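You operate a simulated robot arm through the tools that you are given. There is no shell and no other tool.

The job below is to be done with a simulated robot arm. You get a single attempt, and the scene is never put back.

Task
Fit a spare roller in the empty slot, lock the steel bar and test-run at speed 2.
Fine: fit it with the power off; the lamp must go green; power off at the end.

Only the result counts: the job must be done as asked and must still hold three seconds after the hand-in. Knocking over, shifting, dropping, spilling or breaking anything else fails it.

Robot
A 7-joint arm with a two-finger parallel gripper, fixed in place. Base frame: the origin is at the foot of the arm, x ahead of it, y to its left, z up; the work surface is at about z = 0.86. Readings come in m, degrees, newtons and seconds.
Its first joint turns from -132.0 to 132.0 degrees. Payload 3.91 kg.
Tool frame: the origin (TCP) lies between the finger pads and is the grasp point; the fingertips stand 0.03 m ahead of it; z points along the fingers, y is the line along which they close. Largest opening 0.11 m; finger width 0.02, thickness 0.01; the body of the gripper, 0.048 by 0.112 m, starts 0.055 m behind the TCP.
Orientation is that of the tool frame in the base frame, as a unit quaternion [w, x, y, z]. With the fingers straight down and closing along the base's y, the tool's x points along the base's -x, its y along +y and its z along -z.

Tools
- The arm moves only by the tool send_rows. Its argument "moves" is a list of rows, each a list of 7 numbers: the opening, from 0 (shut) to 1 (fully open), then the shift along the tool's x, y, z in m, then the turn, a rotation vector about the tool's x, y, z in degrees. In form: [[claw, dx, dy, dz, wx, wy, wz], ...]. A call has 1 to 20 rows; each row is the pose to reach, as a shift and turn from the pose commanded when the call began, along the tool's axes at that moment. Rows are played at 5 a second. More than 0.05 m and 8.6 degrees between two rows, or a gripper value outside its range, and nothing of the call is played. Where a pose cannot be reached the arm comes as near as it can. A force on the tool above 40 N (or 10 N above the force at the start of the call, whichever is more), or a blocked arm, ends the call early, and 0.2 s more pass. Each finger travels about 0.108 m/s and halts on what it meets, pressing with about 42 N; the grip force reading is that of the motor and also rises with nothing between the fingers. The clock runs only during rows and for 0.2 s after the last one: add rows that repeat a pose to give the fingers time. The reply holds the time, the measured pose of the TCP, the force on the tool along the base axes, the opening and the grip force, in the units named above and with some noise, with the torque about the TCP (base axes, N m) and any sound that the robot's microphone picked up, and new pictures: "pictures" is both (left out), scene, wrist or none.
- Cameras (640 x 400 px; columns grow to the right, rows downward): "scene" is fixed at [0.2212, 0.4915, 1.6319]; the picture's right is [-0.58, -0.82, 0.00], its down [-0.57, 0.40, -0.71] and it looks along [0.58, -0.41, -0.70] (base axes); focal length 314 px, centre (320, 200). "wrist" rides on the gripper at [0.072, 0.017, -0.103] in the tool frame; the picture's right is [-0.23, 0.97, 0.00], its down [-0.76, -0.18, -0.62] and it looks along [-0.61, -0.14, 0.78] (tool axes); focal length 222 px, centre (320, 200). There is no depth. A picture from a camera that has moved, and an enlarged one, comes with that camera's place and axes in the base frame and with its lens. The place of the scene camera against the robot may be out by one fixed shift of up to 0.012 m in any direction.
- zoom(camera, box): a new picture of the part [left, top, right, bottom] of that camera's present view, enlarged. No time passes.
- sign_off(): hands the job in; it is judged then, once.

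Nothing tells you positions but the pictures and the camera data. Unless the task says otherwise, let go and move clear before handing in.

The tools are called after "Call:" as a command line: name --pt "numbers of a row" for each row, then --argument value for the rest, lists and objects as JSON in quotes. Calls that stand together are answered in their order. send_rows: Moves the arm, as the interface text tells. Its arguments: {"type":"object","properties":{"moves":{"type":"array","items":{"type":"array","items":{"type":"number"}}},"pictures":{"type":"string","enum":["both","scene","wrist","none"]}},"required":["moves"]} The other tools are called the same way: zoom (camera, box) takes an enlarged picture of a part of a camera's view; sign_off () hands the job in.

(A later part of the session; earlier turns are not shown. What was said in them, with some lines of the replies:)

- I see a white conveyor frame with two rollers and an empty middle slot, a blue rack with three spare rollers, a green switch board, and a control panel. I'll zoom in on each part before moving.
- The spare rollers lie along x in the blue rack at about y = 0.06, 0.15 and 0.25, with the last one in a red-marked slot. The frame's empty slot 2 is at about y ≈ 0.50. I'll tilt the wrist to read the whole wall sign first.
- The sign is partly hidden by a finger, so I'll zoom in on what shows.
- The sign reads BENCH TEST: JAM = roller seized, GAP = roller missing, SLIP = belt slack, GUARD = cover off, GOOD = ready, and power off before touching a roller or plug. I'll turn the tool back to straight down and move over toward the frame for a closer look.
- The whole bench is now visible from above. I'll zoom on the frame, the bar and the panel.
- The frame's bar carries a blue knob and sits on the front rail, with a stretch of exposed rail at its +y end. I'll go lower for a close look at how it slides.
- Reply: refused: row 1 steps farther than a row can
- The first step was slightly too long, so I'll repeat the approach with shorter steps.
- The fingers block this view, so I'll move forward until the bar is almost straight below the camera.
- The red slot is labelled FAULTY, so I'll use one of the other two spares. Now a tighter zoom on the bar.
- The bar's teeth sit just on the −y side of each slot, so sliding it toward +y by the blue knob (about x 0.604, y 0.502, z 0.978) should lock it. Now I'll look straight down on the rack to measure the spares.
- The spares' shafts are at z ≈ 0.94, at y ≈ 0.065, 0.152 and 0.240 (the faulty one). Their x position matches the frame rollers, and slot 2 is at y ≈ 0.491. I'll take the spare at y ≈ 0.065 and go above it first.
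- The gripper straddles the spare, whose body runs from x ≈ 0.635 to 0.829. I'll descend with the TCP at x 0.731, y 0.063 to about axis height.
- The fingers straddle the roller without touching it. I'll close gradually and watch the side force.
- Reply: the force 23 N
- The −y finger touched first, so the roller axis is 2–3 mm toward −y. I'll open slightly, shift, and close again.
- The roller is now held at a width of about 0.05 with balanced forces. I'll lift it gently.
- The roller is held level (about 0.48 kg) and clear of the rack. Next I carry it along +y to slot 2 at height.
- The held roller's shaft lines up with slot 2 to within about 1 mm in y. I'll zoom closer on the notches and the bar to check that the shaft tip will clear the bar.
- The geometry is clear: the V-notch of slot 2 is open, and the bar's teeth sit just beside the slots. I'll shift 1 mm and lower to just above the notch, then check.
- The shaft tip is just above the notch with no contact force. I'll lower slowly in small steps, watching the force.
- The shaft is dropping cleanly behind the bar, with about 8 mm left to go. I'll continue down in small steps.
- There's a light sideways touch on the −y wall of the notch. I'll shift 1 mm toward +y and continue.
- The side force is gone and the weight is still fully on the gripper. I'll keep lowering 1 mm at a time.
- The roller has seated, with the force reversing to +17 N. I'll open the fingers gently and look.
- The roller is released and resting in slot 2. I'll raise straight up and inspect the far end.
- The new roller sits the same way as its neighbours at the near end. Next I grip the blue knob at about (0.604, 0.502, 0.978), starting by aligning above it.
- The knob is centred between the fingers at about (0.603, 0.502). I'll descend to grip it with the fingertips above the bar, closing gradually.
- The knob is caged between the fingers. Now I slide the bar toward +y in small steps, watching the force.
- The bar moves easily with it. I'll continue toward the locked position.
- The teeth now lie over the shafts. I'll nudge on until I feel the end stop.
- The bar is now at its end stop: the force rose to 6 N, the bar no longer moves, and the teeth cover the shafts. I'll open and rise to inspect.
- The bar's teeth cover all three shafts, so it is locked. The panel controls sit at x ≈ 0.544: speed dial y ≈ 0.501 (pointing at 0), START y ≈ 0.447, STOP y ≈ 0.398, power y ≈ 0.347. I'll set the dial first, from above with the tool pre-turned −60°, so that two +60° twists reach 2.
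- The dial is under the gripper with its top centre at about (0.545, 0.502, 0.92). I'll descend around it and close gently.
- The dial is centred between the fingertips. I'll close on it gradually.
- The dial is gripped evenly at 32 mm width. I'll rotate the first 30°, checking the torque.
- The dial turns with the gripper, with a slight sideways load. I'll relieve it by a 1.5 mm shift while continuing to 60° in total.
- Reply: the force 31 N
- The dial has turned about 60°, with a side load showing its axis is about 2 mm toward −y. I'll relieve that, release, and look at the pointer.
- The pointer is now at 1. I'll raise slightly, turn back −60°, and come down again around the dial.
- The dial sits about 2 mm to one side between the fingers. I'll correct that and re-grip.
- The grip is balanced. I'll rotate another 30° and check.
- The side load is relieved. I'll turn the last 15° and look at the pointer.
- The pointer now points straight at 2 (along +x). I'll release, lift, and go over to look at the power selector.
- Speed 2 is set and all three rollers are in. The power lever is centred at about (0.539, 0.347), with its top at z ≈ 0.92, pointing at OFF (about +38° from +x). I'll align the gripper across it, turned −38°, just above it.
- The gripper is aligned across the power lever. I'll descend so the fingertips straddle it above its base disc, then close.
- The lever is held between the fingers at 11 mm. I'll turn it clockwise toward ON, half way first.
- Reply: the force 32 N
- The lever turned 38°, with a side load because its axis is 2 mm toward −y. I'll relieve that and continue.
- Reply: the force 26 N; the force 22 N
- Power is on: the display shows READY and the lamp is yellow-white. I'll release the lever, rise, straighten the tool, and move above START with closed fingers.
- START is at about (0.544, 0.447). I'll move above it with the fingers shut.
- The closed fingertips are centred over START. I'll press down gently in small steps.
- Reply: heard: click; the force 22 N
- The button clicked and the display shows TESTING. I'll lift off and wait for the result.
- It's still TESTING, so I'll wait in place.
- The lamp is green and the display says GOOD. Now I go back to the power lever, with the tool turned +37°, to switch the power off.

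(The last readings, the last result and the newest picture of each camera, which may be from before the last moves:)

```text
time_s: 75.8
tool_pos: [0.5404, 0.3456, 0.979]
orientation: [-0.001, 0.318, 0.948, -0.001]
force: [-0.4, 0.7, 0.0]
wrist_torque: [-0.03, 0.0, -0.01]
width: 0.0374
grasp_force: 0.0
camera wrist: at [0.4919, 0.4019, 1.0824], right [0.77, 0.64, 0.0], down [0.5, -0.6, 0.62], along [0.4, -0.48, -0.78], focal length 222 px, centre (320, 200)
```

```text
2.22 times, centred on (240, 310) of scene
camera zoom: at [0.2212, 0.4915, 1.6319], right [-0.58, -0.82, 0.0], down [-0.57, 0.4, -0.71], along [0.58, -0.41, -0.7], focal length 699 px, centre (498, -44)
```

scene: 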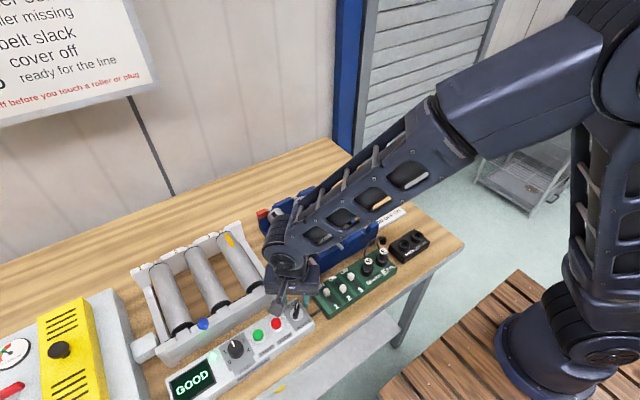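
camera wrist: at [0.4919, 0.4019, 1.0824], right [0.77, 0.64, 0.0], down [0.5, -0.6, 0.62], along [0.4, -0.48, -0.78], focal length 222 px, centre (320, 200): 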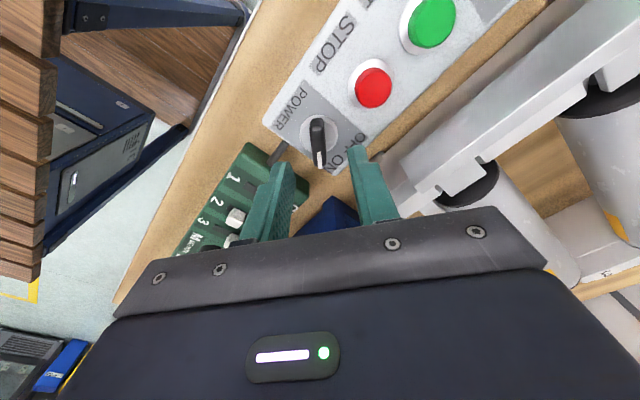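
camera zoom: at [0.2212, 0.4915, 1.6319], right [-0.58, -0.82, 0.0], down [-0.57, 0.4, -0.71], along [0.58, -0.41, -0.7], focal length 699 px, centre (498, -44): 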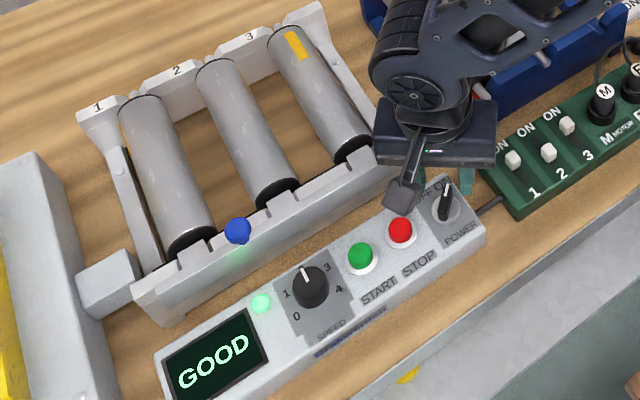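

The rollers are turning properly and the lever is just below the gripper. I'll correct 2 mm, descend, and close on the lever.

Call:
send_rows --pt "0.34 0.001 -0.0018 0.015 0 0 0" --pt "0.34 0.001 -0.0018 0.03 0 0 0" --pt "0.34 0.001 -0.0018 0.037 0 0 0" --pt "0.28 0.001 -0.0018 0.037 0 0 0" --pt "0.22 0.001 -0.0018 0.037 0 0 0" --pt "0.17 0.001 -0.0018 0.037 0 0 0" --pt "0.13 0.001 -0.0018 0.037 0 0 0" --pt "0.1 0.001 -0.0018 0.037 0 0 0" --pt "0.1 0.001 -0.0018 0.037 0 0 0" --pictures "wrist"

Call:
zoom --camera "wrist" --box '[200, 80, 440, 230]'

```text
time_s: 77.8
tool_pos: [0.5392, 0.3447, 0.9427]
orientation: [-0.001, 0.317, 0.948, 0.0]
force: [2.9, 2.3, 1.3]
wrist_torque: [0.0, -0.06, -0.01]
width: 0.0127
grasp_force: 1.2
camera wrist: at [0.4911, 0.4009, 1.0459], right [0.77, 0.64, 0.0], down [0.5, -0.6, 0.62], along [0.4, -0.48, -0.78], focal length 222 px, centre (320, 200)
```

wrist: 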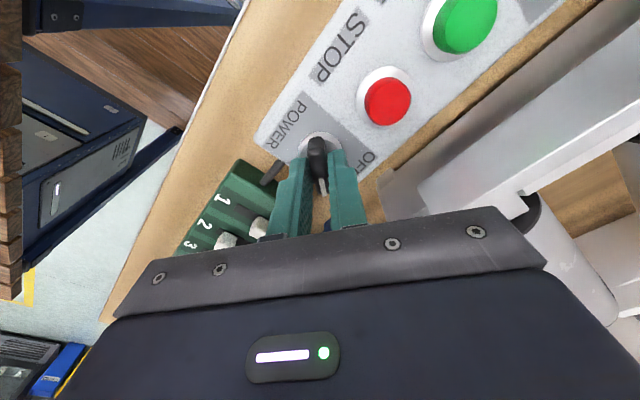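

```text
2.67 times, centred on (320, 155) of wrist
camera zoom: at [0.4911, 0.4009, 1.0459], right [0.77, 0.64, 0.0], down [0.5, -0.6, 0.62], along [0.4, -0.48, -0.78], focal length 592 px, centre (320, 320)
```

zoom: 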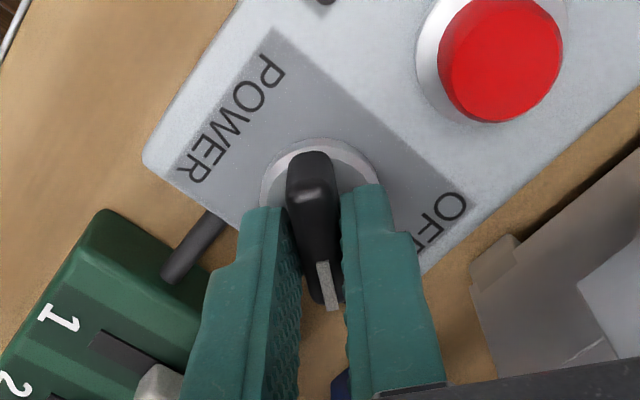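

The lever is caged between the fingers. I'll turn it back counter-clockwise in stages.

Call:
send_rows --pt "0.11 0 0 0 0 0 -7.5" --pt "0.11 0 0 0 0 0 -15" --pt "0.11 0 0 0 0 0 -22.5" --pt "0.11 0 0 0 0 0 -30" --pt "0.11 0 0 0 0 0 -37" --pt "0.11 0 0 0 0 0 -37" --pictures "none"

Call:
zoom --camera "wrist" --box '[200, 80, 440, 230]'

Call:
zoom --camera "scene" --box '[150, 300, 330, 400]'

```text
time_s: 79.2
tool_pos: [0.538, 0.3436, 0.9419]
orientation: [0.0, -0.001, 1.0, 0.0]
force: [-0.2, 4.5, 2.1]
wrist_torque: [0.09, 0.03, 0.0]
width: 0.0145
grasp_force: 2.4
```

```text
2.67 times, centred on (320, 155) of wrist
camera zoom: at [0.4655, 0.3601, 1.0453], right [0.23, 0.97, 0.0], down [0.76, -0.18, 0.62], along [0.61, -0.14, -0.78], focal length 592 px, centre (320, 320)
```

zoom: 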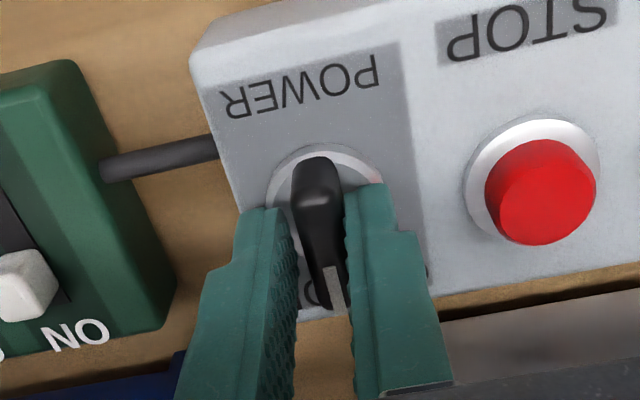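

```text
3.56 times, centred on (240, 350) of scene
camera zoom: at [0.2212, 0.4915, 1.6319], right [-0.58, -0.82, 0.0], down [-0.57, 0.4, -0.71], along [0.58, -0.41, -0.7], focal length 1118 px, centre (604, -333)
```

zoom: 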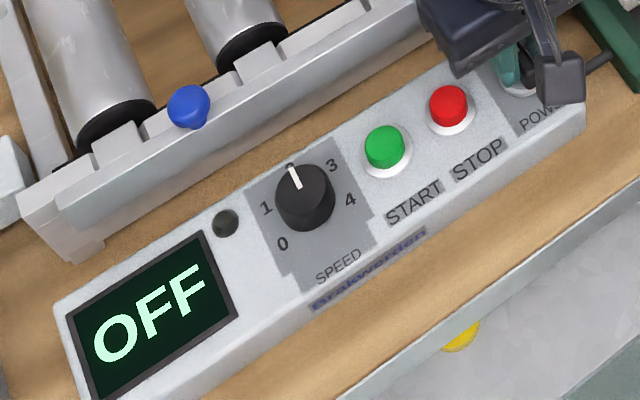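

The display already shows OFF. I'll continue the lever fully to the OFF position so it can't spring back.

Call:
send_rows --pt "0.11 0 0.001 0 0 0 -7.5" --pt "0.11 0 0.001 0 0 0 -15" --pt "0.11 0 0.001 0 0 0 -22.5" --pt "0.11 0 0.001 0 0 0 -30" --pt "0.11 0 0.001 0 0 0 -38" --pt "0.11 0 0.001 0 0 0 -41" --pt "0.11 0 0.001 0 0 0 -41" --pictures "wrist"

Call:
zoom --camera "wrist" --box '[200, 80, 440, 230]'

Call:
zoom --camera "scene" --box '[150, 300, 330, 400]'

```text
time_s: 80.8
tool_pos: [0.5386, 0.3451, 0.9427]
orientation: [-0.001, -0.351, 0.936, 0.001]
force: [-1.2, 1.2, -0.2]
wrist_torque: [0.04, 0.04, -0.02]
width: 0.0124
grasp_force: 0.1
camera wrist: at [0.4724, 0.31, 1.046], right [-0.47, 0.88, 0.0], down [0.69, 0.37, 0.62], along [0.55, 0.29, -0.78], focal length 222 px, centre (320, 200)
```

wrist: 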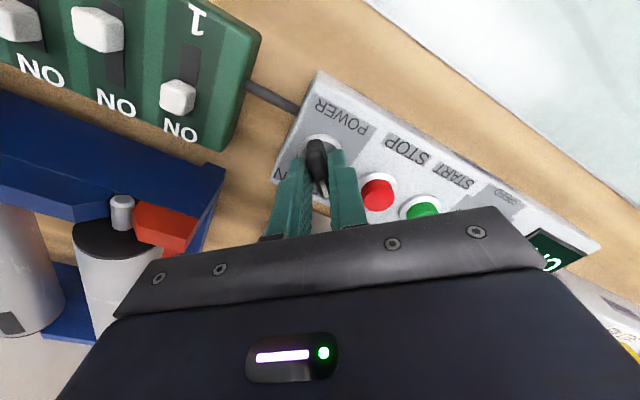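

```text
2.67 times, centred on (320, 155) of wrist
camera zoom: at [0.4724, 0.31, 1.046], right [-0.47, 0.88, 0.0], down [0.69, 0.37, 0.62], along [0.55, 0.29, -0.78], focal length 592 px, centre (320, 320)
```

zoom: 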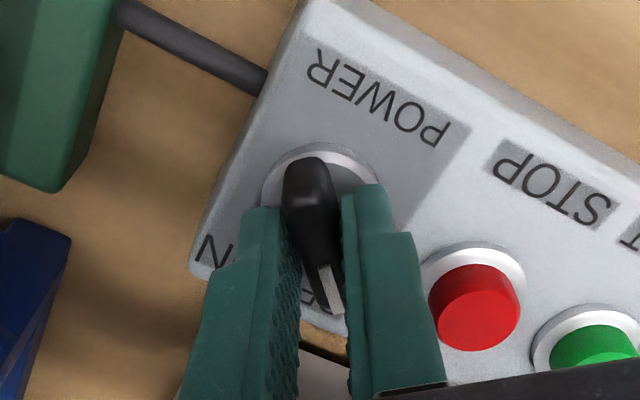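

```text
3.56 times, centred on (240, 350) of scene
camera zoom: at [0.2212, 0.4915, 1.6319], right [-0.58, -0.82, 0.0], down [-0.57, 0.4, -0.71], along [0.58, -0.41, -0.7], focal length 1118 px, centre (604, -333)
```

zoom: 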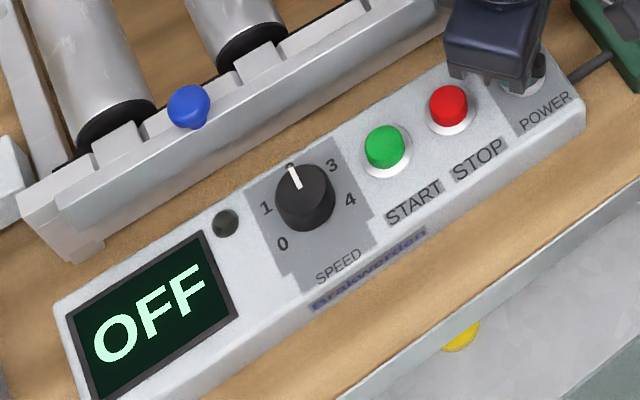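

The lever is at OFF and the panel is dark. I'll open, rise clear, and return to a neutral pose for a final check.

Call:
send_rows --pt "0.2 0 0 0 0 0 0" --pt "0.3 0 0 0 0 0 0" --pt "0.3 0 0 0 0 0 0" --pt "0.3 0 0 -0.03 0 0 0" --pt "0.3 0 0 -0.07 0 0 0" --pt "0.3 0 0 -0.11 0 0 0" --pt "0.3 0 0 -0.15 0 0 7.5" --pt "0.3 0 0 -0.19 0 0 15" --pt "0.3 0 0 -0.23 0 0 22.5" --pt "0.3 0 0 -0.27 0 0 30" --pt "0.3 0 0 -0.3 0 0 36" --pt "0.3 0 0 -0.3 0 0 41" --pt "0.3 0 0 -0.3 0 0 41" --pictures "both"

Call:
send_rows --pt "0.3 0 -0.02 0 0 0 0" --pt "0.3 0 -0.06 0 0 0 0" --pt "0.3 0 -0.1 0 0 0 0" --pt "0.3 0 -0.14 0 0 0 0" --pt "0.3 0 -0.18 0 0 0 0" --pt "0.3 0 -0.2 0 0 0 0" --pt "0.3 0 -0.2 0 0 0 0" --pt "0.3 0 -0.2 0 0 0 0" --pictures "both"

Call:
zoom --camera "scene" --box '[120, 200, 320, 400]'

Call:
zoom --camera "scene" --box '[130, 215, 290, 345]'

Call:
zoom --camera "scene" --box '[240, 170, 440, 320]'

```text
time_s: 83.6
tool_pos: [0.5392, 0.3422, 1.2441]
orientation: [0.0, 0.0, 1.0, -0.001]
force: [-0.2, -0.7, 0.1]
wrist_torque: [-0.01, 0.01, -0.02]
width: 0.0329
grasp_force: 0.1
camera wrist: at [0.4665, 0.3598, 1.347], right [0.23, 0.97, 0.0], down [0.76, -0.18, 0.62], along [0.61, -0.14, -0.78], focal length 222 px, centre (320, 200)
```

scene: 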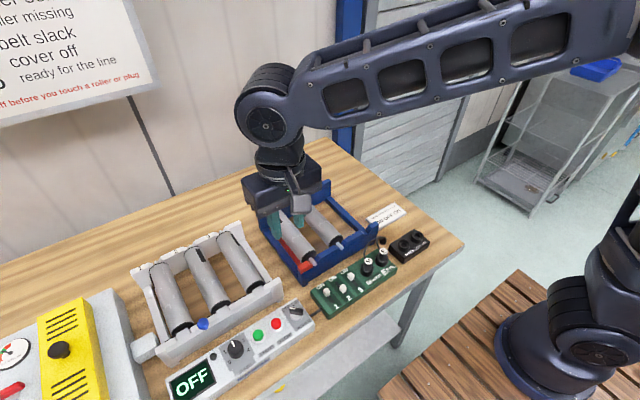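
wrist: 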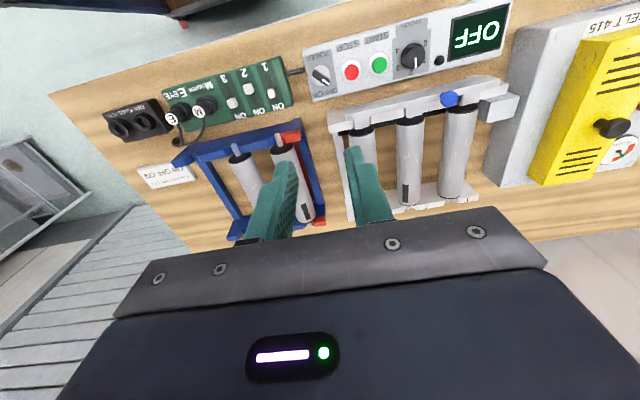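

```text
time_s: 85.4
tool_pos: [0.5384, 0.1453, 1.2425]
orientation: [0.0, 0.0, 1.0, 0.0]
force: [-0.8, -0.2, 0.6]
wrist_torque: [0.03, 0.0, 0.03]
width: 0.033
grasp_force: 0.0
camera wrist: at [0.466, 0.1615, 1.3456], right [0.23, 0.97, 0.0], down [0.76, -0.18, 0.62], along [0.61, -0.14, -0.78], focal length 222 px, centre (320, 200)
```

scene: 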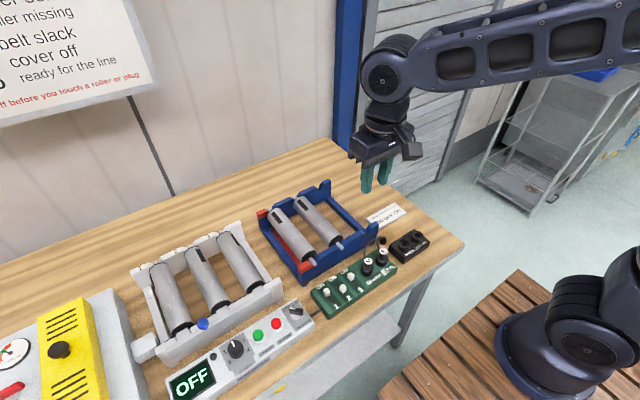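
wrist: 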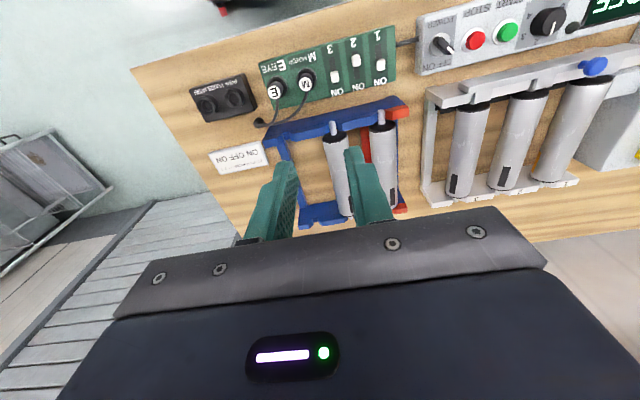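

```text
2.00 times, centred on (220, 300) of scene
camera zoom: at [0.2212, 0.4915, 1.6319], right [-0.58, -0.82, 0.0], down [-0.57, 0.4, -0.71], along [0.58, -0.41, -0.7], focal length 629 px, centre (520, 0)
```

zoom: 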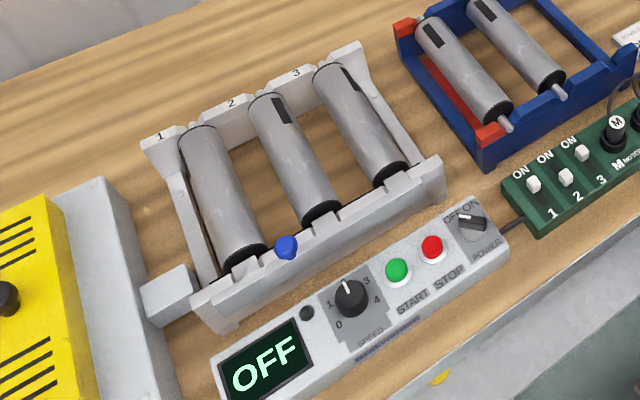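

```text
3.08 times, centred on (210, 280) of scene
camera zoom: at [0.2212, 0.4915, 1.6319], right [-0.58, -0.82, 0.0], down [-0.57, 0.4, -0.71], along [0.58, -0.41, -0.7], focal length 968 px, centre (658, -46)
```

zoom: 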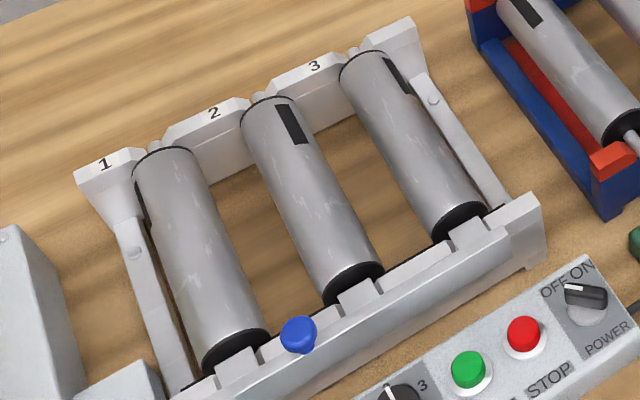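

```text
2.67 times, centred on (340, 245) of scene
camera zoom: at [0.2212, 0.4915, 1.6319], right [-0.58, -0.82, 0.0], down [-0.57, 0.4, -0.71], along [0.58, -0.41, -0.7], focal length 839 px, centre (267, 80)
```

zoom: 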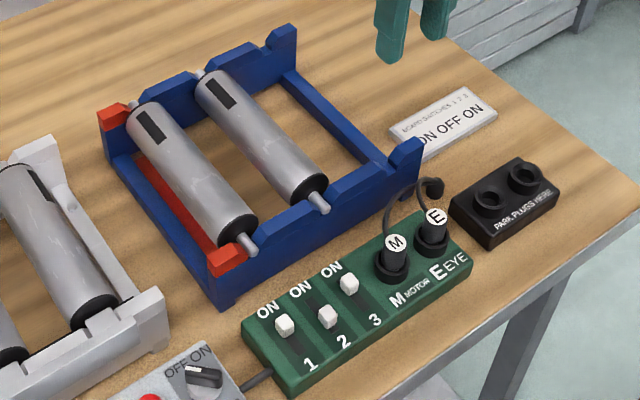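

All three rollers are seated under the locked bar and the speed dial is on 2. The test came up GOOD with the lamp green, the power is now OFF, and nothing else was moved. The arm is clear, so I'm handing in.

Call:
sign_off

```text
The job is handed in.
```

The job is done and handed in. A good spare roller is fitted in slot 2, the steel bar is locked, and the test run at speed 2 passed.

- **Roller:** I took a spare from the rack, not the one in the red slot marked FAULTY. I fitted it with the power off.
- **Bar:** I slid it by its blue knob to the end stop, so its teeth cover all three shafts.
- **Test run:** With the dial on 2, I switched the power on and pressed START. The display showed TESTING, then GOOD, and the lamp went green.
- **Finish:** I turned the power off straight after GOOD without pressing STOP, while the rollers were still turning. The display now shows OFF, the arm is clear, and nothing else on the bench looked moved in the last pictures.
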